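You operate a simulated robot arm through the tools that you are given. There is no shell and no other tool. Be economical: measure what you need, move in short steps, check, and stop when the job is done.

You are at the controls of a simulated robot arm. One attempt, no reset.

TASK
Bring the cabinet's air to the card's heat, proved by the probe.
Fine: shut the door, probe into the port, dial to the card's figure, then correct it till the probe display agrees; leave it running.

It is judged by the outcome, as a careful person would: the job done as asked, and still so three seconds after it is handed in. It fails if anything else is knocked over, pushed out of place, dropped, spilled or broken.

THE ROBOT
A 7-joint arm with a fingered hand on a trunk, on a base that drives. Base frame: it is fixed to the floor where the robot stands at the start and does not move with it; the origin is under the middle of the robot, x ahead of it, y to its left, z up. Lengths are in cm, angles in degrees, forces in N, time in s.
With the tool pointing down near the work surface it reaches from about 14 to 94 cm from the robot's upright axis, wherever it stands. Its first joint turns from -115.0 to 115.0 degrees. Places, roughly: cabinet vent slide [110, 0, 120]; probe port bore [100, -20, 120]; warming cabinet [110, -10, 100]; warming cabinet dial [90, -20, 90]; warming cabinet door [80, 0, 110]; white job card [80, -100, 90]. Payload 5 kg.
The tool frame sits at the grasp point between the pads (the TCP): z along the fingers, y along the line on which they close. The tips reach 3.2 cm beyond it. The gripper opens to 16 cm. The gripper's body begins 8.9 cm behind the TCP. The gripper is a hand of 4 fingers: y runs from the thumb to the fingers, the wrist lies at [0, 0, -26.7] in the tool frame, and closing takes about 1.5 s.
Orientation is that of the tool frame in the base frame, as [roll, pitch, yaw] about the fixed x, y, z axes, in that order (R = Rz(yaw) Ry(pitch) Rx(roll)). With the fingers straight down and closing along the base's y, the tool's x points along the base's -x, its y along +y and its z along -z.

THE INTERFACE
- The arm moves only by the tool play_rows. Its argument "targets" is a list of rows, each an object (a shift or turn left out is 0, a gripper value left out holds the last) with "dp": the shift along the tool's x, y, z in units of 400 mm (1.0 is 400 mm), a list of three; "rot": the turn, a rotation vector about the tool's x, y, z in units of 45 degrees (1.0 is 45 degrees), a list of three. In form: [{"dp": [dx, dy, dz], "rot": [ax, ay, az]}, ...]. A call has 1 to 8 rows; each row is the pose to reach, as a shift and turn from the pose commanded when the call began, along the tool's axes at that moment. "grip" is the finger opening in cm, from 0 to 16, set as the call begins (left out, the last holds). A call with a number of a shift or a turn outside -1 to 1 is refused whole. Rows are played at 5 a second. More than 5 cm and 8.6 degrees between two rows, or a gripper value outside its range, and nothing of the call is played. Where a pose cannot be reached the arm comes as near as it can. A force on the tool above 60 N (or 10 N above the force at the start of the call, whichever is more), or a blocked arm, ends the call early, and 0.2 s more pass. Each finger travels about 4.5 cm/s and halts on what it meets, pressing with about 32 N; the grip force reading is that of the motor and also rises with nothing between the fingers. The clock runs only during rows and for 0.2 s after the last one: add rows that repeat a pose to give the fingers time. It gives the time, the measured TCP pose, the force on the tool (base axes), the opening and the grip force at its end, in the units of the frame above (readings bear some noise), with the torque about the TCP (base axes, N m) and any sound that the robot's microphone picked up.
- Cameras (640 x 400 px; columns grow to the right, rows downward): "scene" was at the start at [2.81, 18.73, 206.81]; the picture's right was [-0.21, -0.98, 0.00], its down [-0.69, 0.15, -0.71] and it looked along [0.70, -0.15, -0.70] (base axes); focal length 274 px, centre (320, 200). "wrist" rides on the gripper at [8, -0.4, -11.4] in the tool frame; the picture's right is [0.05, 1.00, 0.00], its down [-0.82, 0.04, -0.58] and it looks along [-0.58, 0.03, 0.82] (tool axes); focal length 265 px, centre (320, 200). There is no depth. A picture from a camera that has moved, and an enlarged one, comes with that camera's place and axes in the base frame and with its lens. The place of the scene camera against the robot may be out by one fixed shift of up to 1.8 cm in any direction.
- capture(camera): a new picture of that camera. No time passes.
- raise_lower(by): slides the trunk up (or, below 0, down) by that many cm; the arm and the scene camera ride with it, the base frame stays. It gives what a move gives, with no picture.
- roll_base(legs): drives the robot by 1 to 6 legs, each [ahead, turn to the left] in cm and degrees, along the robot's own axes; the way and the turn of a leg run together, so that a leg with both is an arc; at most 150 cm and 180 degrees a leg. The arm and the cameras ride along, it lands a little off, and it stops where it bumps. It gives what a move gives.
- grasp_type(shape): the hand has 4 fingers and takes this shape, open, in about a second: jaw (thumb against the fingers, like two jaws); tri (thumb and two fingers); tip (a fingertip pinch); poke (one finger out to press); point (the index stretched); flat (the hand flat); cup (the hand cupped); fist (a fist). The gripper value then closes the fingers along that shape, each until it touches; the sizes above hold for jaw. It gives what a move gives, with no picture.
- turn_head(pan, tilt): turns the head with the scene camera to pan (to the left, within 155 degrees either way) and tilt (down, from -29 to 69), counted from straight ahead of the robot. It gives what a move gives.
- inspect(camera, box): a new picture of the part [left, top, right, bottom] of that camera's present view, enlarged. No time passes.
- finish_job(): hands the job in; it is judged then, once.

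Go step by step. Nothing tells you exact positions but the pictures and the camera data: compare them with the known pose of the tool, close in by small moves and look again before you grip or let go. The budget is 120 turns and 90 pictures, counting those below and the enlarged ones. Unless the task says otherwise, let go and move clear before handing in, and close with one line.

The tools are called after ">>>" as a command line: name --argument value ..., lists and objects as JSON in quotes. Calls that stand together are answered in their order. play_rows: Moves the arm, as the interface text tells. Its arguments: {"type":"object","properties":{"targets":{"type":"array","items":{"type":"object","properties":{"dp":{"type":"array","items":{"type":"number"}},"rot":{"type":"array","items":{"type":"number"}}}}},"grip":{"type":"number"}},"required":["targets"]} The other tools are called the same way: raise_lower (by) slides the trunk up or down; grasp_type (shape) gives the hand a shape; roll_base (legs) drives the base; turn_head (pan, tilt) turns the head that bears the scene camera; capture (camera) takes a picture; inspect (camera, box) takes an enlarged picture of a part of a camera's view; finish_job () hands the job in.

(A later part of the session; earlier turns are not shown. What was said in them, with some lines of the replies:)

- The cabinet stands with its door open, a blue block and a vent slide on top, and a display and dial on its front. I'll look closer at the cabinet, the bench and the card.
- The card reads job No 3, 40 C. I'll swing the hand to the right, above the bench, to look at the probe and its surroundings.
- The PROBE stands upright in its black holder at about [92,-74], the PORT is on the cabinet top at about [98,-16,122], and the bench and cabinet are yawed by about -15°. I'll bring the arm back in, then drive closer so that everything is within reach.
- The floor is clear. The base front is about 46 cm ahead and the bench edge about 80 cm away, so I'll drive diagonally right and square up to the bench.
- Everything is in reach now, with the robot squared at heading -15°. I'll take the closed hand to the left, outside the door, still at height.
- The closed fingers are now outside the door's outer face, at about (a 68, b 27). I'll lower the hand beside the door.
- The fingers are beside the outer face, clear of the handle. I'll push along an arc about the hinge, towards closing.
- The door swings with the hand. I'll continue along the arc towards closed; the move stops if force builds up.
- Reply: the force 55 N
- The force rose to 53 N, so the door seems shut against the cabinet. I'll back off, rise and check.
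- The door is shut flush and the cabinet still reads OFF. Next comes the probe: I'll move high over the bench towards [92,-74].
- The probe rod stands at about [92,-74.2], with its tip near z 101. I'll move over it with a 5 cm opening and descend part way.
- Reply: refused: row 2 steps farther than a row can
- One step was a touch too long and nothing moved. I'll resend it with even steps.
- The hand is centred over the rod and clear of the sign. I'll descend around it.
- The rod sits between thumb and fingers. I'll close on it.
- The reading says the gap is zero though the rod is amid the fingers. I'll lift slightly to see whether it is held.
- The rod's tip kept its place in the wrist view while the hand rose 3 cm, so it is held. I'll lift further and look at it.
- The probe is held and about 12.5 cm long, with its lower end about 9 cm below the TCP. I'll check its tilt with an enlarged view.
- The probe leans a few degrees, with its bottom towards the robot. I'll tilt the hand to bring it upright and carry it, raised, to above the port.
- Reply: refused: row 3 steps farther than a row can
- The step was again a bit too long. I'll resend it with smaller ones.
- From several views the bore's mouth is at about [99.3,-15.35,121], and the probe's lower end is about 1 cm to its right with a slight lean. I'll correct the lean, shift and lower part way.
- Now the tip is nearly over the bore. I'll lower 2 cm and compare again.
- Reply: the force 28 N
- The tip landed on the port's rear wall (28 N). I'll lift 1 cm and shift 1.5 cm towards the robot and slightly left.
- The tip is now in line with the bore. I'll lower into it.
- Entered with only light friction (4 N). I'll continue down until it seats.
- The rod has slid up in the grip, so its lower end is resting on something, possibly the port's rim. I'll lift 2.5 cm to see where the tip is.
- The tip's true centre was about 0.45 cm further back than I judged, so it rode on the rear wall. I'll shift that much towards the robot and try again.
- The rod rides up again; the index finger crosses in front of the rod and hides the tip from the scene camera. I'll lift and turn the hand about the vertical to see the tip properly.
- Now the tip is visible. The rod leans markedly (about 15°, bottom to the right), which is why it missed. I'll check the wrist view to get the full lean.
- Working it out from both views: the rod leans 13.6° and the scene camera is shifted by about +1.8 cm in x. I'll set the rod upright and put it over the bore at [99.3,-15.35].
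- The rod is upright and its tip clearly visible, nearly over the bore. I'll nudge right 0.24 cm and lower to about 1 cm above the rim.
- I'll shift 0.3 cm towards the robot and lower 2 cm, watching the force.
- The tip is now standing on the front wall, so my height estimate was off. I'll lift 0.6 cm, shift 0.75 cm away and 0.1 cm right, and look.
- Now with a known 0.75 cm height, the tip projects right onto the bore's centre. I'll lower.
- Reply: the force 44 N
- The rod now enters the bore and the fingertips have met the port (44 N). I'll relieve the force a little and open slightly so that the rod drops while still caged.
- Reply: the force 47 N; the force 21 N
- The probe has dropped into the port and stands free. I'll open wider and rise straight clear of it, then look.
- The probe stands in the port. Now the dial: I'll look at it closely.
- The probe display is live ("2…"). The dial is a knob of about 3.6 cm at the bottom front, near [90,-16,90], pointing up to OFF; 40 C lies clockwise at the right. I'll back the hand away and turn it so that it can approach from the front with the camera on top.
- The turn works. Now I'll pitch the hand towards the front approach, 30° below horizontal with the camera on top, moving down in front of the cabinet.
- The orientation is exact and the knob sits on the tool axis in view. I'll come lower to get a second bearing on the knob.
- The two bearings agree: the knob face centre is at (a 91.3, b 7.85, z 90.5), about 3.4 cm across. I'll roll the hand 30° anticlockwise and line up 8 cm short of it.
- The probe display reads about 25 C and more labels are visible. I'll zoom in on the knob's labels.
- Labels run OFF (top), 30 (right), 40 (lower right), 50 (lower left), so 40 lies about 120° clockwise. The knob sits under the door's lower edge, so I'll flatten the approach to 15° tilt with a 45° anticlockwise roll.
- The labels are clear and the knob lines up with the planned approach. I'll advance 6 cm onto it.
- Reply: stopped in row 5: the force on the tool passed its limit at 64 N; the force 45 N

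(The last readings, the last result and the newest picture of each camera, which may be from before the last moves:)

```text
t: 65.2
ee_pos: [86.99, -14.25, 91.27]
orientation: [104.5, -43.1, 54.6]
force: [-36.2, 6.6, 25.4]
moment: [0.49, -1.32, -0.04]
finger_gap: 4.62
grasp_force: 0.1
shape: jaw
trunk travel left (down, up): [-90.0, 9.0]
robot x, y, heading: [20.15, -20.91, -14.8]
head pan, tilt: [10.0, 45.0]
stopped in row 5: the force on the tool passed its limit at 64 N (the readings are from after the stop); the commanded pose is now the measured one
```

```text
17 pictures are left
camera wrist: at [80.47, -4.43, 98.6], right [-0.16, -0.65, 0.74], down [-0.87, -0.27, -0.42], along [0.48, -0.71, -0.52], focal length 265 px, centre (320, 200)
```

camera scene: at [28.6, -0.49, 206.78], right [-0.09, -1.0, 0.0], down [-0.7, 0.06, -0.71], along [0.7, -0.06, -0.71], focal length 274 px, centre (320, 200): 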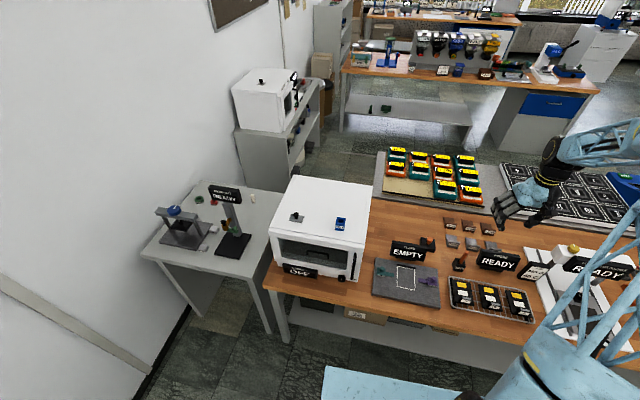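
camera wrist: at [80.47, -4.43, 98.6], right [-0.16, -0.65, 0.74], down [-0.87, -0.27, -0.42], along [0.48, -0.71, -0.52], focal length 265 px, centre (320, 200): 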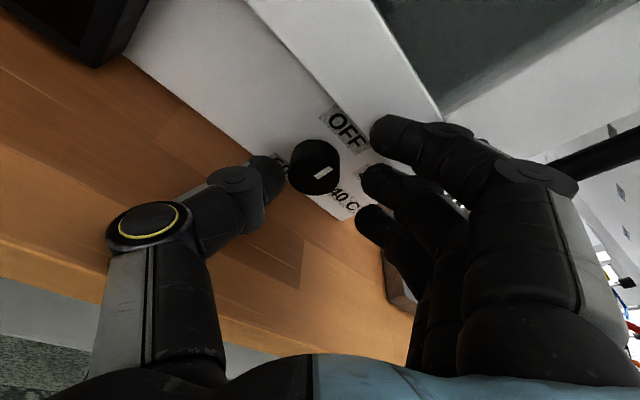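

Contact stopped the advance: fingers spread too wide met the door edge and bench. I'll retreat, take a 25° tilt with a 40° roll, and narrow the opening to 4.4 cm.

>>> play_rows --targets '[{"dp": [0, 0, -0.04]}, {"dp": [0.015, 0.006, -0.05], "rot": [0.019, -0.111, 0.052]}, {"dp": [0.029, 0.012, -0.0595], "rot": [0.038, -0.222, 0.104]}, {"dp": [0.029, 0.012, -0.0595], "rot": [0.038, -0.222, 0.104]}]' --grip 4.4

>>> play_rows --targets '[{"dp": [0, 0, 0.025]}, {"dp": [0, 0, 0.05]}, {"dp": [0, 0, 0.075]}, {"dp": [0, 0, 0.1]}]'

>>> capture --camera "wrist"

```text
t: 66.2
ee_pos: [85.94, -12.99, 92.51]
orientation: [116.9, -44.0, 39.3]
force: [0.2, 0.7, 0.3]
moment: [0.04, -0.01, -0.02]
finger_gap: 4.4
grasp_force: 0.1
shape: jaw
trunk travel left (down, up): [-90.0, 9.0]
robot x, y, heading: [20.25, -20.79, -14.7]
head pan, tilt: [10.0, 45.0]
```

```text
t: 67.0
ee_pos: [86.96, -14.22, 91.38]
orientation: [117.2, -43.6, 38.9]
force: [-37.4, 6.9, 8.7]
moment: [-0.36, -1.5, -0.19]
finger_gap: 4.5
grasp_force: 0.1
shape: jaw
trunk travel left (down, up): [-90.0, 9.0]
robot x, y, heading: [20.1, -20.49, -14.6]
head pan, tilt: [10.0, 45.0]
stopped in row 3: the force on the tool passed its limit at 68 N (the readings are from after the stop); the commanded pose is now the measured one
```

```text
16 pictures are left
camera wrist: at [82.51, -4.53, 100.53], right [-0.16, -0.72, 0.68], down [-0.93, -0.12, -0.34], along [0.33, -0.69, -0.65], focal length 265 px, centre (320, 200)
```

wrist: 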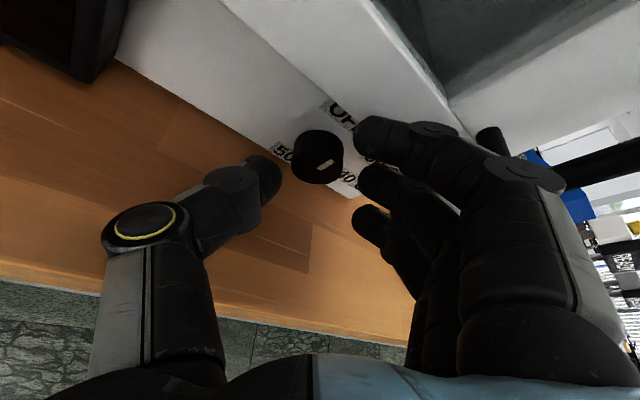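

The index finger still meets the door. I'll back off and try the two-finger "tip" pinch, which should be slimmer.

>>> play_rows --targets '[{"dp": [0, 0, -0.05]}, {"dp": [0, 0, -0.1]}, {"dp": [0, 0, -0.15]}]'

>>> grasp_type --shape "tip"

>>> play_rows --targets '[{"dp": [0, 0, 0]}, {"dp": [0, 0, 0]}, {"dp": [0, 0, 0]}, {"dp": [0, 0, 0]}, {"dp": [0, 0, 0]}, {"dp": [0, 0, 0]}]' --grip 5

>>> capture --camera "wrist"

```text
t: 67.8
ee_pos: [82.79, -11.31, 93.45]
orientation: [117.0, -43.6, 39.0]
force: [-0.3, 0.4, -0.3]
moment: [0.0, 0.01, -0.02]
finger_gap: 4.39
grasp_force: 0.1
shape: jaw
trunk travel left (down, up): [-90.0, 9.0]
robot x, y, heading: [19.89, -20.69, -14.9]
head pan, tilt: [10.0, 45.0]
```

```text
t: 68.7
ee_pos: [82.82, -11.45, 93.57]
orientation: [117.1, -43.8, 38.9]
force: [1.4, -2.2, 11.7]
moment: [0.49, -0.55, -0.12]
finger_gap: 15.93
grasp_force: 0.1
shape: tip
trunk travel left (down, up): [-90.0, 9.0]
robot x, y, heading: [19.75, -20.94, -14.8]
head pan, tilt: [10.0, 45.0]
```

```text
t: 70.1
ee_pos: [82.93, -11.27, 93.52]
orientation: [117.1, -43.7, 39.0]
force: [0.5, 0.1, 0.5]
moment: [0.02, 0.0, -0.01]
finger_gap: 5.06
grasp_force: 0.0
shape: tip
trunk travel left (down, up): [-90.0, 9.0]
robot x, y, heading: [20.12, -21.1, -15.2]
head pan, tilt: [10.0, 45.0]
```

```text
15 pictures are left
camera wrist: at [78.24, -1.74, 102.57], right [-0.16, -0.72, 0.68], down [-0.93, -0.12, -0.35], along [0.33, -0.69, -0.65], focal length 265 px, centre (320, 200)
```

wrist: 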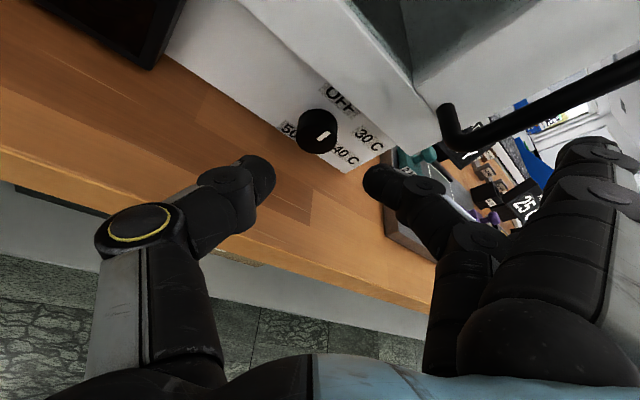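

The tip shape leaves only thumb and one finger forward, with the others folded back. I'll use it near-horizontally (roll -12°) to stay clear of the handle and the bench, lining up 5 cm short.

>>> play_rows --targets '[{"dp": [-0.0025, 0.009, 0.015], "rot": [0.066, 0, 0.141]}, {"dp": [-0.005, 0.018, 0.03], "rot": [0.132, 0, 0.282]}, {"dp": [-0.0075, 0.028, 0.045], "rot": [0.197, 0, 0.423]}, {"dp": [-0.01, 0.037, 0.061], "rot": [0.263, 0, 0.564]}, {"dp": [-0.01, 0.037, 0.061], "rot": [0.263, 0, 0.564]}]' --grip 5

>>> capture --camera "wrist"

```text
t: 71.3
ee_pos: [84.22, -13.67, 93.36]
orientation: [153.6, -62.1, 8.9]
force: [0.2, -0.6, -0.2]
moment: [0.0, -0.01, -0.01]
finger_gap: 5.07
grasp_force: 0.1
shape: tip
trunk travel left (down, up): [-90.0, 9.0]
robot x, y, heading: [19.92, -20.75, -15.1]
head pan, tilt: [10.0, 45.0]
```

```text
14 pictures are left
camera wrist: at [78.38, -9.21, 105.16], right [-0.22, -0.94, 0.25], down [-0.88, 0.08, -0.47], along [0.42, -0.33, -0.85], focal length 265 px, centre (320, 200)
```

wrist: 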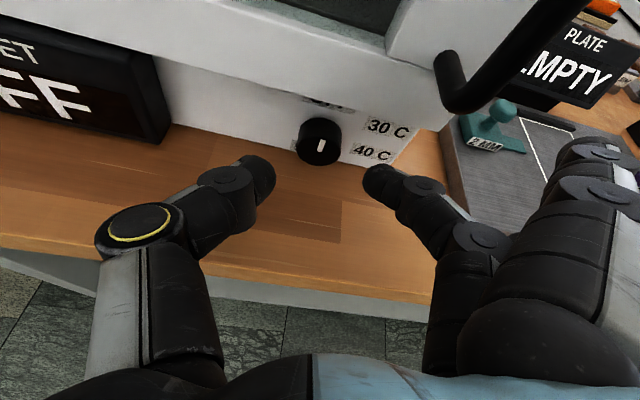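

Everything is lined up: the knob is centred between thumb and finger. Advancing 5 cm.

>>> play_rows --targets '[{"dp": [0, 0, 0.03]}, {"dp": [0, 0, 0.06]}, {"dp": [0, 0, 0.09]}, {"dp": [0, 0, 0.11]}, {"dp": [0, 0, 0.125]}]'

>>> capture --camera "wrist"

```text
t: 72.5
ee_pos: [88.48, -15.37, 91.32]
orientation: [153.6, -62.0, 9.0]
force: [1.1, -0.1, -0.6]
moment: [0.0, -0.02, -0.03]
finger_gap: 5.04
grasp_force: 0.1
shape: tip
trunk travel left (down, up): [-90.0, 9.0]
robot x, y, heading: [19.81, -20.88, -14.9]
head pan, tilt: [10.0, 45.0]
```

```text
13 pictures are left
camera wrist: at [82.65, -10.85, 103.1], right [-0.22, -0.94, 0.25], down [-0.88, 0.08, -0.47], along [0.42, -0.33, -0.85], focal length 265 px, centre (320, 200)
```

wrist: 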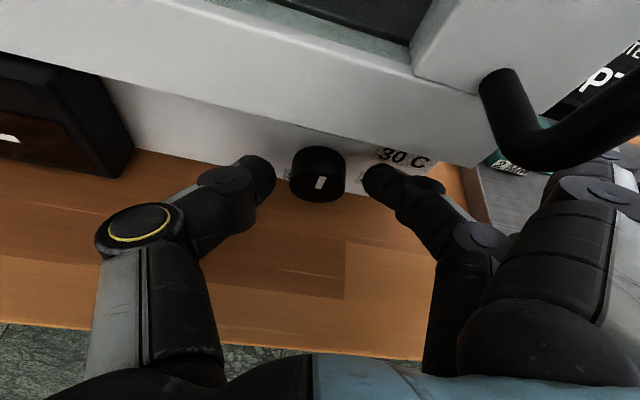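

No contact and the knob sits between the tips. I'll close and turn 24° clockwise about the knob's axis.

>>> play_rows --targets '[{"dp": [0, 0, 0]}, {"dp": [0, 0, 0]}, {"dp": [0, 0, 0]}, {"dp": [0, 0, 0]}, {"dp": [-0.0007, 0.0038, 0.0003], "rot": [0.075, 0, 0.161]}, {"dp": [-0.0015, 0.0076, 0.0007], "rot": [0.15, 0, 0.322]}, {"dp": [-0.0022, 0.0114, 0.001], "rot": [0.226, 0, 0.483]}]' --grip 0

>>> capture --camera "wrist"

```text
t: 74.1
ee_pos: [88.72, -15.89, 92.15]
orientation: [-156.2, -63.8, -36.1]
force: [-22.8, -6.4, 31.5]
moment: [-0.26, -0.14, -0.55]
finger_gap: 2.48
grasp_force: 32.3
shape: tip
trunk travel left (down, up): [-90.0, 9.0]
robot x, y, heading: [19.67, -20.41, -15.0]
head pan, tilt: [10.0, 45.0]
stopped in row 7: the force on the tool passed its limit at 70 N (the readings are from after the stop); the commanded pose is now the measured one
```

```text
12 pictures are left
camera wrist: at [81.45, -15.83, 104.05], right [-0.23, -0.96, -0.13], down [-0.82, 0.26, -0.51], along [0.52, -0.01, -0.85], focal length 265 px, centre (320, 200)
```

wrist: 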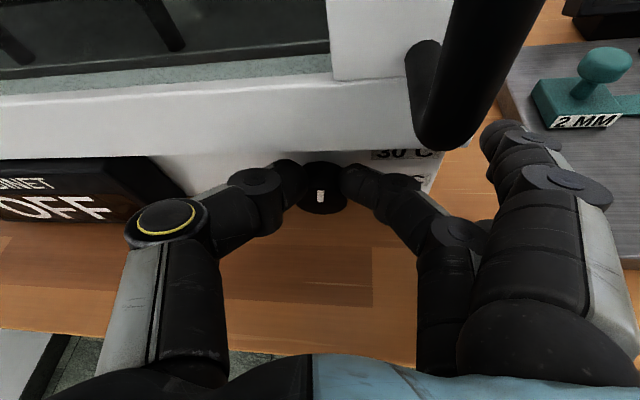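

The fingers gripped about 1 cm above the knob's axis and slid up. I'll open, roll back and set the hand 1 cm lower.

>>> play_rows --targets '[{"dp": [0, 0, 0]}, {"dp": [0, 0, 0]}, {"dp": [0, 0, 0]}, {"dp": [-0.011, 0, 0.004], "rot": [-0.056, 0, -0.121]}, {"dp": [-0.022, -0.001, 0.008], "rot": [-0.113, 0, -0.242]}, {"dp": [-0.033, -0.002, 0.011], "rot": [-0.169, 0, -0.362]}, {"dp": [-0.0443, -0.003, 0.015], "rot": [-0.226, 0, -0.483]}]' --grip 5

>>> inspect --camera "wrist" --box '[200, 80, 440, 260]'

```text
t: 75.7
ee_pos: [88.78, -15.39, 89.97]
orientation: [149.3, -61.9, 12.9]
force: [-0.4, -0.4, 0.1]
moment: [-0.01, -0.02, -0.05]
finger_gap: 4.98
grasp_force: 0.0
shape: tip
trunk travel left (down, up): [-90.0, 9.0]
robot x, y, heading: [19.91, -20.88, -14.6]
head pan, tilt: [10.0, 45.0]
```

```text
2.22 times, centred on (320, 170) of wrist
camera zoom: at [82.86, -10.39, 101.6], right [-0.22, -0.93, 0.29], down [-0.88, 0.07, -0.48], along [0.43, -0.36, -0.83], focal length 590 px, centre (320, 267)
```

zoom: 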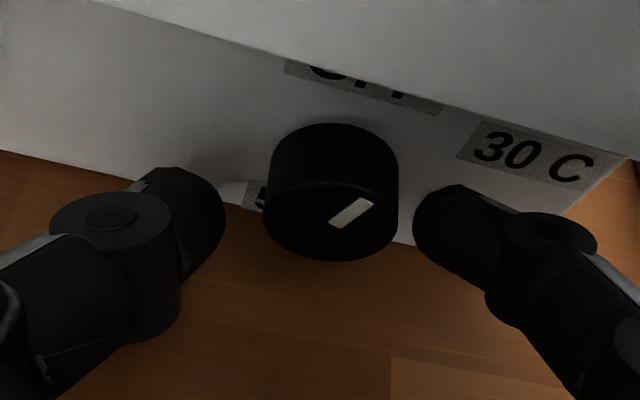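

The pointer did turn, about 25–30° clockwise. The grip line is now through the knob's centre, so I'll close and turn another 30°.

>>> play_rows --targets '[{"dp": [0, 0, 0]}, {"dp": [0, 0, 0]}, {"dp": [0, 0, 0]}, {"dp": [0, 0, 0]}, {"rot": [0.0705, 0, 0.151]}, {"rot": [0.141, 0, 0.302]}, {"rot": [0.2115, 0, 0.453]}, {"rot": [0.282, 0, 0.604]}]' --grip 0

>>> inspect --camera "scene" --box '[270, 210, 550, 310]'

```text
t: 77.3
ee_pos: [89.24, -15.45, 90.92]
orientation: [-168.3, -66.1, -25.2]
force: [-23.2, -1.3, 28.8]
moment: [-0.24, -0.18, -0.42]
finger_gap: 2.96
grasp_force: 31.8
shape: tip
trunk travel left (down, up): [-90.0, 9.0]
robot x, y, heading: [19.86, -21.02, -14.9]
head pan, tilt: [10.0, 45.0]
stopped in row 7: the force on the tool passed its limit at 76 N (the readings are from after the stop); the commanded pose is now the measured one
```

```text
2.29 times, centred on (410, 260) of scene
camera zoom: at [27.98, -0.26, 206.81], right [-0.08, -1.0, 0.0], down [-0.7, 0.06, -0.71], along [0.7, -0.06, -0.71], focal length 626 px, centre (114, 63)
```

zoom: 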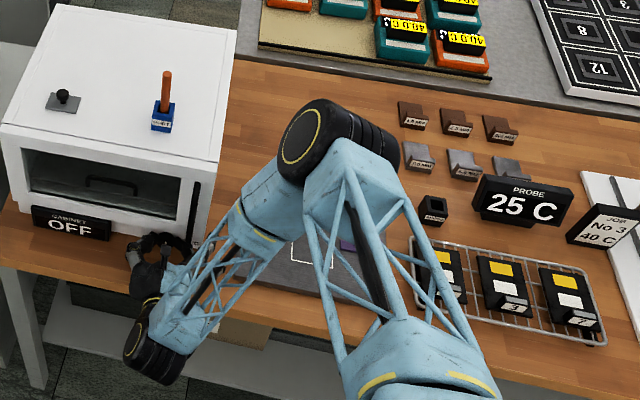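

Both displays are visible: CABINET OFF, PROBE 25 C. The stroke stopped after about 19° as the hand neared the bench; I'll repeat strokes from -20° to +4°.

>>> play_rows --targets '[{"dp": [0, 0, 0]}, {"dp": [0, 0, 0]}, {"dp": [0, 0, 0]}, {"dp": [-0.005, 0.001, -0.001], "rot": [-0.059, 0, -0.126]}, {"dp": [-0.01, 0.002, -0.002], "rot": [-0.118, 0, -0.252]}, {"dp": [-0.016, 0.003, -0.003], "rot": [-0.176, 0, -0.377]}, {"dp": [-0.021, 0.004, -0.004], "rot": [-0.235, 0, -0.503]}]' --grip 5

>>> play_rows --targets '[{"dp": [0, 0, 0]}, {"dp": [0, 0, 0]}, {"dp": [0, 0, 0]}, {"dp": [0, 0, 0]}, {"rot": [0.056, 0, 0.121]}, {"rot": [0.113, 0, 0.242]}, {"rot": [0.169, 0, 0.362]}, {"rot": [0.22, 0, 0.47]}]' --grip 0

>>> inspect --camera "scene" --box '[270, 210, 550, 310]'

```text
t: 78.9
ee_pos: [88.89, -15.37, 89.96]
orientation: [136.8, -59.2, 23.9]
force: [-0.4, 0.4, -0.2]
moment: [0.01, -0.03, -0.01]
finger_gap: 4.96
grasp_force: 0.1
shape: tip
trunk travel left (down, up): [-90.0, 9.0]
robot x, y, heading: [20.06, -20.9, -14.9]
head pan, tilt: [10.0, 45.0]
```

```text
t: 80.7
ee_pos: [88.99, -15.32, 90.71]
orientation: [-172.6, -67.3, -21.0]
force: [4.0, 5.0, 60.8]
moment: [-9.85, 1.74, 1.74]
finger_gap: 2.57
grasp_force: 31.9
shape: tip
trunk travel left (down, up): [-90.0, 9.0]
robot x, y, heading: [19.82, -20.75, -14.8]
head pan, tilt: [10.0, 45.0]
```

```text
2.29 times, centred on (410, 260) of scene
camera zoom: at [27.81, -0.1, 206.91], right [-0.08, -1.0, 0.0], down [-0.7, 0.06, -0.71], along [0.71, -0.06, -0.71], focal length 626 px, centre (114, 63)
```

zoom: 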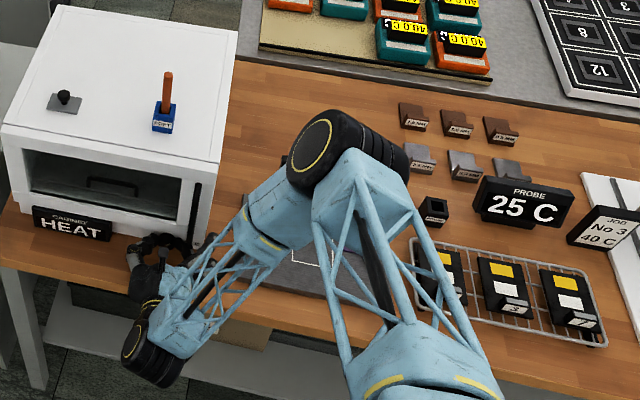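

It switched on: the cabinet reads HEAT. The twist reading shows the folded fingers touch at the end of the stroke, so I'll shift the stroke to -26°…-2°.

>>> play_rows --targets '[{"dp": [0, 0, 0]}, {"dp": [0, 0, 0]}, {"dp": [0, 0, 0]}, {"dp": [-0.003, 0, 0.001], "rot": [-0.066, 0, -0.141]}, {"dp": [-0.007, 0, 0.002], "rot": [-0.132, 0, -0.282]}, {"dp": [-0.01, 0, 0.003], "rot": [-0.197, 0, -0.423]}, {"dp": [-0.014, 0, 0.004], "rot": [-0.263, 0, -0.564]}]' --grip 5

>>> inspect --camera "wrist" --box '[200, 80, 440, 260]'

```text
t: 81.1
ee_pos: [89.25, -15.38, 90.33]
orientation: [-172.4, -67.0, -21.3]
force: [-5.8, 1.2, 3.8]
moment: [-0.38, 0.12, -0.05]
finger_gap: 4.84
grasp_force: 0.1
shape: tip
trunk travel left (down, up): [-90.0, 9.0]
robot x, y, heading: [19.49, -20.78, -14.8]
head pan, tilt: [10.0, 45.0]
stopped in row 2: the force on the tool passed its limit at 75 N (the readings are from after the stop); the commanded pose is now the measured one
```

```text
2.22 times, centred on (320, 170) of wrist
camera zoom: at [82.16, -13.75, 102.15], right [-0.23, -0.97, 0.0], down [-0.83, 0.2, -0.53], along [0.52, -0.12, -0.85], focal length 590 px, centre (320, 267)
```

zoom: 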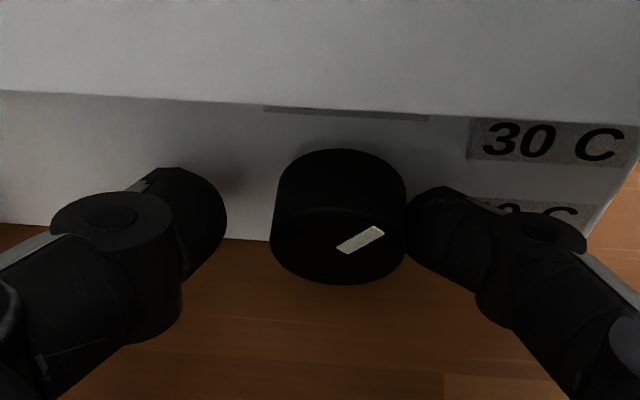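

The pointer is now at about 41°, with the knob free. I'll roll back further (-28°) and take the next stroke.

>>> play_rows --targets '[{"dp": [-0.003, 0.001, -0.002], "rot": [-0.0705, 0, -0.151]}, {"dp": [-0.006, 0.0015, -0.003], "rot": [-0.141, 0, -0.302]}, {"dp": [-0.009, 0.002, -0.004], "rot": [-0.2115, 0, -0.453]}, {"dp": [-0.0115, 0.0025, -0.0055], "rot": [-0.282, 0, -0.604]}]' --grip 5

>>> play_rows --targets '[{"dp": [0, 0, 0]}, {"dp": [0, 0, 0]}, {"dp": [0, 0, 0]}, {"dp": [0, 0, 0]}, {"rot": [0.066, 0, 0.141]}, {"rot": [0.132, 0, 0.282]}, {"rot": [0.197, 0, 0.423]}, {"rot": [0.25, 0, 0.535]}]' --grip 0

```text
t: 82.1
ee_pos: [88.85, -15.4, 90.19]
orientation: [126.7, -55.5, 32.2]
force: [-1.3, -1.1, -2.9]
moment: [0.24, -0.2, 0.02]
finger_gap: 4.94
grasp_force: 0.0
shape: tip
trunk travel left (down, up): [-90.0, 9.0]
robot x, y, heading: [20.06, -20.94, -14.8]
head pan, tilt: [10.0, 45.0]
```

```text
t: 83.9
ee_pos: [88.91, -15.57, 90.35]
orientation: [179.0, -67.4, -13.5]
force: [1.1, -4.7, 3.4]
moment: [-1.3, 0.26, -0.04]
finger_gap: 2.65
grasp_force: 32.0
shape: tip
trunk travel left (down, up): [-90.0, 9.0]
robot x, y, heading: [19.89, -21.06, -14.7]
head pan, tilt: [10.0, 45.0]
```

A clean 27° stroke with small forces. I'll repeat the same pattern and then look.

>>> play_rows --targets '[{"dp": [0, 0, 0]}, {"dp": [0, 0, 0]}, {"dp": [0, 0, 0]}, {"rot": [-0.066, 0, -0.141]}, {"rot": [-0.132, 0, -0.282]}, {"rot": [-0.197, 0, -0.423]}, {"rot": [-0.255, 0, -0.547]}]' --grip 5

>>> play_rows --targets '[{"dp": [0, 0, 0]}, {"dp": [0, 0, 0]}, {"dp": [0, 0, 0]}, {"dp": [0, 0, 0]}, {"rot": [0.066, 0, 0.141]}, {"rot": [0.132, 0, 0.282]}, {"rot": [0.197, 0, 0.423]}, {"rot": [0.25, 0, 0.535]}]' --grip 0

>>> inspect --camera "wrist" --box '[200, 80, 440, 260]'

```text
t: 85.5
ee_pos: [88.82, -15.45, 90.06]
orientation: [126.0, -54.9, 32.6]
force: [-1.5, -2.2, -3.0]
moment: [0.26, -0.13, 0.07]
finger_gap: 4.95
grasp_force: 0.1
shape: tip
trunk travel left (down, up): [-90.0, 9.0]
robot x, y, heading: [19.86, -20.93, -14.7]
head pan, tilt: [10.0, 45.0]
```

```text
t: 87.3
ee_pos: [89.08, -15.35, 90.12]
orientation: [177.5, -67.3, -12.4]
force: [-1.4, -10.0, -2.8]
moment: [-0.1, -0.02, -0.49]
finger_gap: 2.64
grasp_force: 32.5
shape: tip
trunk travel left (down, up): [-90.0, 9.0]
robot x, y, heading: [19.83, -21.0, -14.9]
head pan, tilt: [10.0, 45.0]
```

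```text
2.22 times, centred on (320, 170) of wrist
camera zoom: at [81.96, -13.02, 101.99], right [-0.23, -0.97, 0.06], down [-0.83, 0.16, -0.53], along [0.5, -0.18, -0.85], focal length 590 px, centre (320, 267)
```

zoom: 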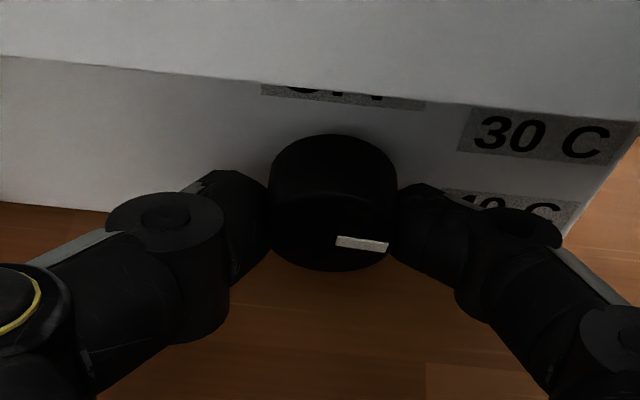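

The pointer is now at about 90°. I'll check what the displays say.

>>> inspect --camera "scene" --box '[270, 210, 550, 310]'

```text
2.29 times, centred on (410, 260) of scene
camera zoom: at [28.27, -0.24, 206.77], right [-0.08, -1.0, 0.0], down [-0.7, 0.06, -0.71], along [0.7, -0.06, -0.71], focal length 626 px, centre (114, 63)
```

zoom: 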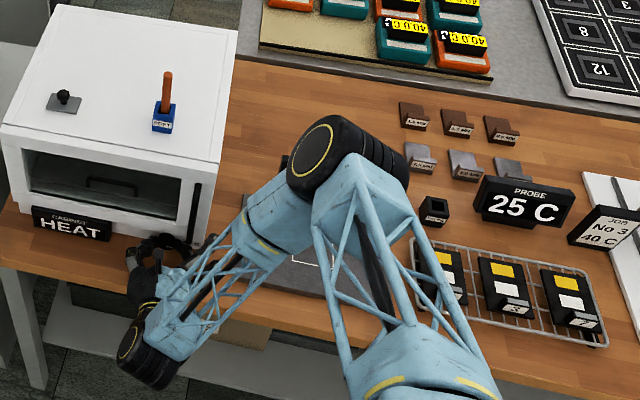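

The probe still shows 25 C; it may lag. I'll take one more stroke towards the 40 mark.

>>> play_rows --targets '[{"dp": [0, 0, 0]}, {"dp": [0, 0, 0]}, {"dp": [0, 0, 0]}, {"rot": [-0.066, 0, -0.141]}, {"rot": [-0.132, 0, -0.282]}, {"rot": [-0.197, 0, -0.423]}, {"rot": [-0.255, 0, -0.547]}]' --grip 5

>>> play_rows --targets '[{"dp": [0, 0, 0]}, {"dp": [0, 0, 0]}, {"dp": [0, 0, 0]}, {"dp": [0, 0, 0]}, {"rot": [0.066, 0, 0.141]}, {"rot": [0.132, 0, 0.282]}, {"rot": [0.197, 0, 0.423]}, {"rot": [0.25, 0, 0.535]}]' --grip 0

>>> play_rows --targets '[{"dp": [0, 0, 0]}, {"dp": [0, 0, 0]}, {"dp": [0, 0, 0]}, {"rot": [-0.04, 0, -0.087]}]' --grip 5

>>> inspect --camera "wrist" --box '[200, 80, 440, 260]'

```text
t: 88.9
ee_pos: [88.89, -15.54, 90.2]
orientation: [125.3, -54.4, 33.1]
force: [-2.5, -3.0, -4.4]
moment: [0.5, -0.38, 0.01]
finger_gap: 4.95
grasp_force: 0.0
shape: tip
trunk travel left (down, up): [-90.0, 9.0]
robot x, y, heading: [19.81, -20.88, -15.0]
head pan, tilt: [10.0, 45.0]
```

```text
t: 90.7
ee_pos: [89.06, -15.4, 90.06]
orientation: [176.1, -67.1, -10.8]
force: [-2.3, -11.7, -8.8]
moment: [-0.04, 0.12, -0.56]
finger_gap: 2.66
grasp_force: 31.9
shape: tip
trunk travel left (down, up): [-90.0, 9.0]
robot x, y, heading: [19.54, -20.88, -14.8]
head pan, tilt: [10.0, 45.0]
```

```text
t: 91.7
ee_pos: [88.79, -15.31, 90.18]
orientation: [164.9, -66.6, -0.6]
force: [0.1, 0.4, 0.4]
moment: [0.03, 0.01, 0.01]
finger_gap: 4.95
grasp_force: 0.0
shape: tip
trunk travel left (down, up): [-90.0, 9.0]
robot x, y, heading: [19.99, -20.67, -14.5]
head pan, tilt: [10.0, 45.0]
```

```text
2.22 times, centred on (320, 170) of wrist
camera zoom: at [82.22, -11.89, 101.89], right [-0.23, -0.96, 0.15], down [-0.84, 0.12, -0.52], along [0.48, -0.25, -0.84], focal length 590 px, centre (320, 267)
```

zoom: 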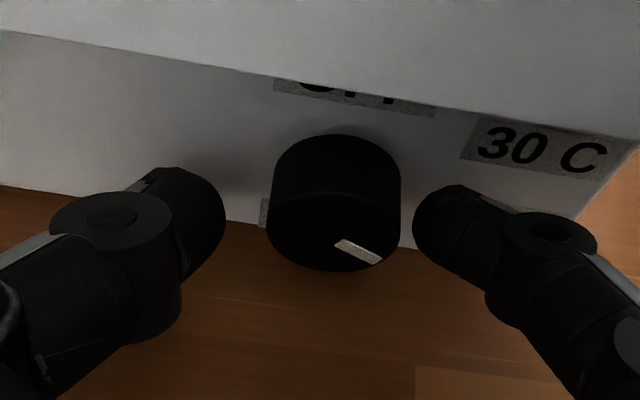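

The pointer is at about 117°, near the 40 mark, and released. I'll wait several seconds and read the displays.

>>> play_rows --targets '[{"dp": [0, 0, 0]}, {"dp": [0, 0, 0]}, {"dp": [0, 0, 0]}, {"dp": [0, 0, 0]}, {"dp": [0, 0, 0]}, {"dp": [0, 0, 0]}, {"dp": [0, 0, 0]}, {"dp": [0, 0, 0]}]'

>>> play_rows --targets '[{"dp": [0, 0, 0]}, {"dp": [0, 0, 0]}, {"dp": [0, 0, 0]}, {"dp": [0, 0, 0]}, {"dp": [0, 0, 0]}, {"dp": [0, 0, 0]}, {"dp": [0, 0, 0]}, {"dp": [0, 0, 0]}]'

>>> play_rows --targets '[{"dp": [0, 0, 0]}, {"dp": [0, 0, 0]}, {"dp": [0, 0, 0]}, {"dp": [0, 0, 0]}, {"dp": [0, 0, 0]}, {"dp": [0, 0, 0]}, {"dp": [0, 0, 0]}, {"dp": [0, 0, 0]}]'

>>> play_rows --targets '[{"dp": [0, 0, 0]}, {"dp": [0, 0, 0]}, {"dp": [0, 0, 0]}, {"dp": [0, 0, 0]}, {"dp": [0, 0, 0]}, {"dp": [0, 0, 0]}, {"dp": [0, 0, 0]}, {"dp": [0, 0, 0]}]'

>>> play_rows --targets '[{"dp": [0, 0, 0]}, {"dp": [0, 0, 0]}, {"dp": [0, 0, 0]}, {"dp": [0, 0, 0]}, {"dp": [0, 0, 0]}, {"dp": [0, 0, 0]}, {"dp": [0, 0, 0]}, {"dp": [0, 0, 0]}]'

>>> inspect --camera "scene" --box '[270, 210, 550, 310]'

```text
t: 93.5
ee_pos: [88.92, -15.46, 90.23]
orientation: [165.0, -66.7, -0.7]
force: [-0.4, 1.1, -0.1]
moment: [0.01, -0.03, -0.02]
finger_gap: 4.92
grasp_force: 0.1
shape: tip
trunk travel left (down, up): [-90.0, 9.0]
robot x, y, heading: [19.89, -20.57, -14.9]
head pan, tilt: [10.0, 45.0]
```

```text
t: 95.3
ee_pos: [88.92, -15.42, 90.14]
orientation: [164.9, -66.6, -0.8]
force: [-0.7, 0.4, -0.3]
moment: [0.02, -0.01, 0.02]
finger_gap: 4.94
grasp_force: 0.0
shape: tip
trunk travel left (down, up): [-90.0, 9.0]
robot x, y, heading: [20.13, -20.44, -14.7]
head pan, tilt: [10.0, 45.0]
```

```text
t: 97.1
ee_pos: [88.95, -15.4, 90.09]
orientation: [164.9, -66.5, -0.8]
force: [0.3, 0.5, 0.2]
moment: [-0.01, 0.03, 0.02]
finger_gap: 4.95
grasp_force: 0.1
shape: tip
trunk travel left (down, up): [-90.0, 9.0]
robot x, y, heading: [20.15, -20.82, -15.0]
head pan, tilt: [10.0, 45.0]
```

```text
t: 98.9
ee_pos: [88.91, -15.43, 90.07]
orientation: [164.9, -66.6, -0.8]
force: [-0.2, -0.5, 1.2]
moment: [-0.03, 0.04, 0.01]
finger_gap: 4.95
grasp_force: 0.0
shape: tip
trunk travel left (down, up): [-90.0, 9.0]
robot x, y, heading: [20.51, -20.86, -14.7]
head pan, tilt: [10.0, 45.0]
```

```text
t: 100.7
ee_pos: [88.88, -15.47, 90.21]
orientation: [164.9, -66.6, -0.8]
force: [-0.1, -0.2, 0.4]
moment: [0.02, 0.0, -0.02]
finger_gap: 4.95
grasp_force: 0.0
shape: tip
trunk travel left (down, up): [-90.0, 9.0]
robot x, y, heading: [19.91, -20.99, -14.9]
head pan, tilt: [10.0, 45.0]
```

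```text
2.29 times, centred on (410, 260) of scene
camera zoom: at [28.26, -0.13, 206.75], right [-0.08, -1.0, 0.0], down [-0.7, 0.06, -0.71], along [0.7, -0.06, -0.71], focal length 626 px, centre (114, 63)
```

zoom: 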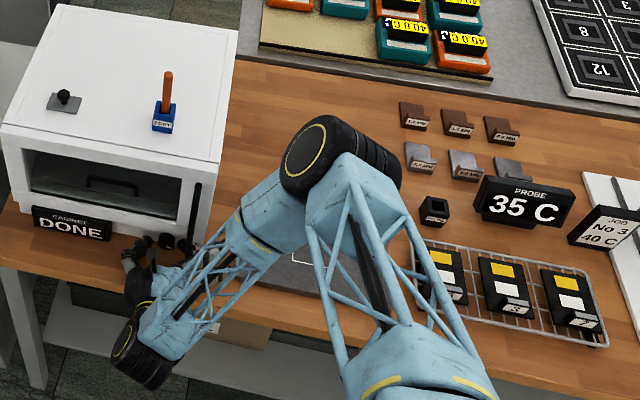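

The cabinet says DONE and the probe reads 35 C, so it needs to go about 5 C higher. I'll take one more 27° stroke, release and wait.

>>> play_rows --targets '[{"rot": [-0.055, 0, -0.115]}, {"rot": [-0.11, 0, -0.23]}, {"rot": [-0.16, 0, -0.345]}, {"rot": [-0.215, 0, -0.46]}]' --grip 5

>>> play_rows --targets '[{"dp": [0, 0, 0]}, {"dp": [0, 0, 0]}, {"dp": [0, 0, 0]}, {"dp": [0, 0, 0]}, {"rot": [0.066, 0, 0.141]}, {"rot": [0.132, 0, 0.282]}, {"rot": [0.197, 0, 0.423]}, {"rot": [0.25, 0, 0.535]}]' --grip 0

>>> play_rows --targets '[{"dp": [0, 0, 0]}, {"dp": [0, 0, 0]}, {"dp": [0, 0, 0]}, {"rot": [-0.04, 0, -0.087]}, {"rot": [-0.04, 0, -0.087]}, {"rot": [-0.04, 0, -0.087]}, {"rot": [-0.04, 0, -0.087]}, {"rot": [-0.04, 0, -0.087]}]' --grip 5

>>> play_rows --targets '[{"dp": [0, 0, 0]}, {"dp": [0, 0, 0]}, {"dp": [0, 0, 0]}, {"dp": [0, 0, 0]}, {"dp": [0, 0, 0]}, {"dp": [0, 0, 0]}, {"dp": [0, 0, 0]}, {"dp": [0, 0, 0]}]'

>>> play_rows --targets '[{"dp": [0, 0, 0]}, {"dp": [0, 0, 0]}, {"dp": [0, 0, 0]}, {"dp": [0, 0, 0]}, {"dp": [0, 0, 0]}, {"dp": [0, 0, 0]}, {"dp": [0, 0, 0]}, {"dp": [0, 0, 0]}]'

>>> play_rows --targets '[{"dp": [0, 0, 0]}, {"dp": [0, 0, 0]}, {"dp": [0, 0, 0]}, {"dp": [0, 0, 0]}, {"dp": [0, 0, 0]}, {"dp": [0, 0, 0]}, {"dp": [0, 0, 0]}, {"dp": [0, 0, 0]}]'

>>> play_rows --targets '[{"dp": [0, 0, 0]}, {"dp": [0, 0, 0]}, {"dp": [0, 0, 0]}, {"dp": [0, 0, 0]}, {"dp": [0, 0, 0]}, {"dp": [0, 0, 0]}, {"dp": [0, 0, 0]}, {"dp": [0, 0, 0]}]'

>>> play_rows --targets '[{"dp": [0, 0, 0]}, {"dp": [0, 0, 0]}, {"dp": [0, 0, 0]}, {"dp": [0, 0, 0]}, {"dp": [0, 0, 0]}, {"dp": [0, 0, 0]}, {"dp": [0, 0, 0]}, {"dp": [0, 0, 0]}]'

>>> inspect --camera "scene" --box '[270, 210, 550, 310]'

```text
t: 101.7
ee_pos: [88.91, -15.55, 89.97]
orientation: [124.7, -54.0, 33.7]
force: [-2.7, -5.1, -4.4]
moment: [0.63, -0.43, 0.07]
finger_gap: 4.95
grasp_force: 0.0
shape: tip
trunk travel left (down, up): [-90.0, 9.0]
robot x, y, heading: [19.93, -20.83, -14.7]
head pan, tilt: [10.0, 45.0]
```

```text
t: 103.5
ee_pos: [88.86, -15.47, 90.17]
orientation: [174.5, -67.2, -9.4]
force: [-4.5, -10.5, -11.1]
moment: [-0.11, 0.19, -0.61]
finger_gap: 2.64
grasp_force: 32.4
shape: tip
trunk travel left (down, up): [-90.0, 9.0]
robot x, y, heading: [20.15, -20.7, -14.9]
head pan, tilt: [10.0, 45.0]
```

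```text
t: 105.3
ee_pos: [88.92, -15.28, 90.05]
orientation: [163.5, -66.3, 0.7]
force: [0.1, 0.4, 0.5]
moment: [-0.01, 0.02, -0.01]
finger_gap: 4.93
grasp_force: 0.1
shape: tip
trunk travel left (down, up): [-90.0, 9.0]
robot x, y, heading: [19.52, -20.91, -14.7]
head pan, tilt: [10.0, 45.0]
```

```text
t: 107.1
ee_pos: [88.95, -15.34, 90.1]
orientation: [163.5, -66.4, 0.6]
force: [0.1, -0.2, 0.2]
moment: [0.01, -0.01, 0.03]
finger_gap: 4.94
grasp_force: 0.1
shape: tip
trunk travel left (down, up): [-90.0, 9.0]
robot x, y, heading: [19.79, -21.04, -14.7]
head pan, tilt: [10.0, 45.0]
```

```text
t: 108.9
ee_pos: [88.91, -15.43, 90.15]
orientation: [163.5, -66.5, 0.6]
force: [-0.2, 0.0, -0.5]
moment: [0.01, -0.02, 0.03]
finger_gap: 4.95
grasp_force: 0.0
shape: tip
trunk travel left (down, up): [-90.0, 9.0]
robot x, y, heading: [19.96, -20.86, -14.6]
head pan, tilt: [10.0, 45.0]
```

```text
t: 110.7
ee_pos: [88.83, -15.45, 90.12]
orientation: [163.5, -66.5, 0.6]
force: [-0.8, -0.8, -1.0]
moment: [0.02, 0.02, 0.01]
finger_gap: 4.94
grasp_force: 0.0
shape: tip
trunk travel left (down, up): [-90.0, 9.0]
robot x, y, heading: [20.16, -20.67, -14.9]
head pan, tilt: [10.0, 45.0]
```

```text
t: 112.5
ee_pos: [88.91, -15.42, 90.06]
orientation: [163.4, -66.4, 0.7]
force: [-0.1, -0.4, -0.5]
moment: [0.02, 0.02, -0.02]
finger_gap: 4.93
grasp_force: 0.1
shape: tip
trunk travel left (down, up): [-90.0, 9.0]
robot x, y, heading: [19.82, -21.32, -14.8]
head pan, tilt: [10.0, 45.0]
```

```text
t: 114.3
ee_pos: [88.94, -15.34, 90.24]
orientation: [163.5, -66.5, 0.6]
force: [0.1, 0.1, 1.0]
moment: [0.01, -0.03, -0.01]
finger_gap: 4.96
grasp_force: 0.0
shape: tip
trunk travel left (down, up): [-90.0, 9.0]
robot x, y, heading: [19.82, -20.77, -14.8]
head pan, tilt: [10.0, 45.0]
```

```text
2.29 times, centred on (410, 260) of scene
camera zoom: at [28.25, -0.14, 206.75], right [-0.08, -1.0, 0.0], down [-0.7, 0.06, -0.71], along [0.7, -0.06, -0.71], focal length 626 px, centre (114, 63)
```

zoom: 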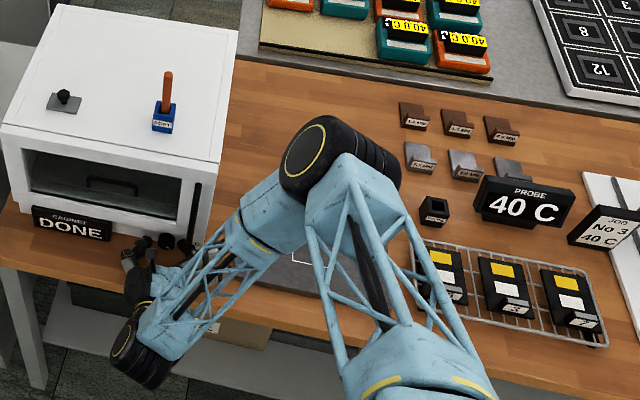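

The probe reads 40 C and the cabinet says DONE, still running. I'll withdraw straight back without touching the knob and check once more.

>>> play_rows --targets '[{"dp": [0, 0, -0.03]}, {"dp": [0, 0, -0.08]}, {"dp": [0, 0, -0.15]}, {"dp": [0, 0, -0.23]}, {"dp": [0, 0, -0.32]}, {"dp": [0.06, 0, -0.38]}, {"dp": [0.14, 0, -0.42]}, {"dp": [0.24, 0, -0.44]}]'

>>> capture --camera "scene"

```text
t: 116.1
ee_pos: [77.19, -10.48, 105.85]
orientation: [163.5, -66.4, 0.6]
force: [0.4, 0.2, 0.5]
moment: [0.01, -0.01, 0.02]
finger_gap: 4.94
grasp_force: 0.0
shape: tip
trunk travel left (down, up): [-90.0, 9.0]
robot x, y, heading: [19.8, -20.57, -15.0]
head pan, tilt: [10.0, 45.0]
```

```text
2 pictures are left
camera scene: at [28.22, -0.18, 206.75], right [-0.08, -1.0, 0.0], down [-0.7, 0.06, -0.71], along [0.7, -0.06, -0.71], focal length 274 px, centre (320, 200)
```

scene: 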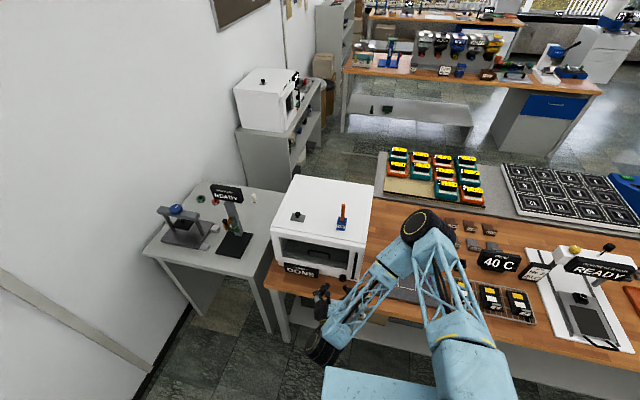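

The hand is clear, everything stands in place, and the door is shut. One last look at the displays.

>>> inspect --camera "scene" --box '[270, 210, 550, 310]'

```text
2.29 times, centred on (410, 260) of scene
camera zoom: at [28.22, -0.18, 206.75], right [-0.08, -1.0, 0.0], down [-0.7, 0.06, -0.71], along [0.7, -0.06, -0.71], focal length 626 px, centre (114, 63)
```

zoom: 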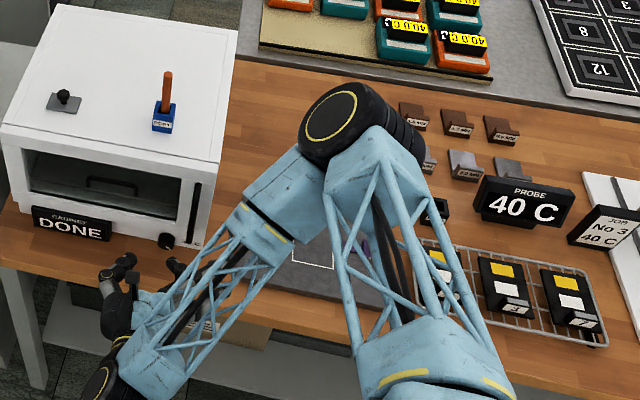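

The probe display agrees with the card at 40 C, and the cabinet is still on with the hand clear. Handing in.

>>> finish_job

```text
The job is handed in.
```

The cabinet's air is at the card's 40 C by the probe display, with the door shut, the probe in the port and the cabinet left running, reading DONE.
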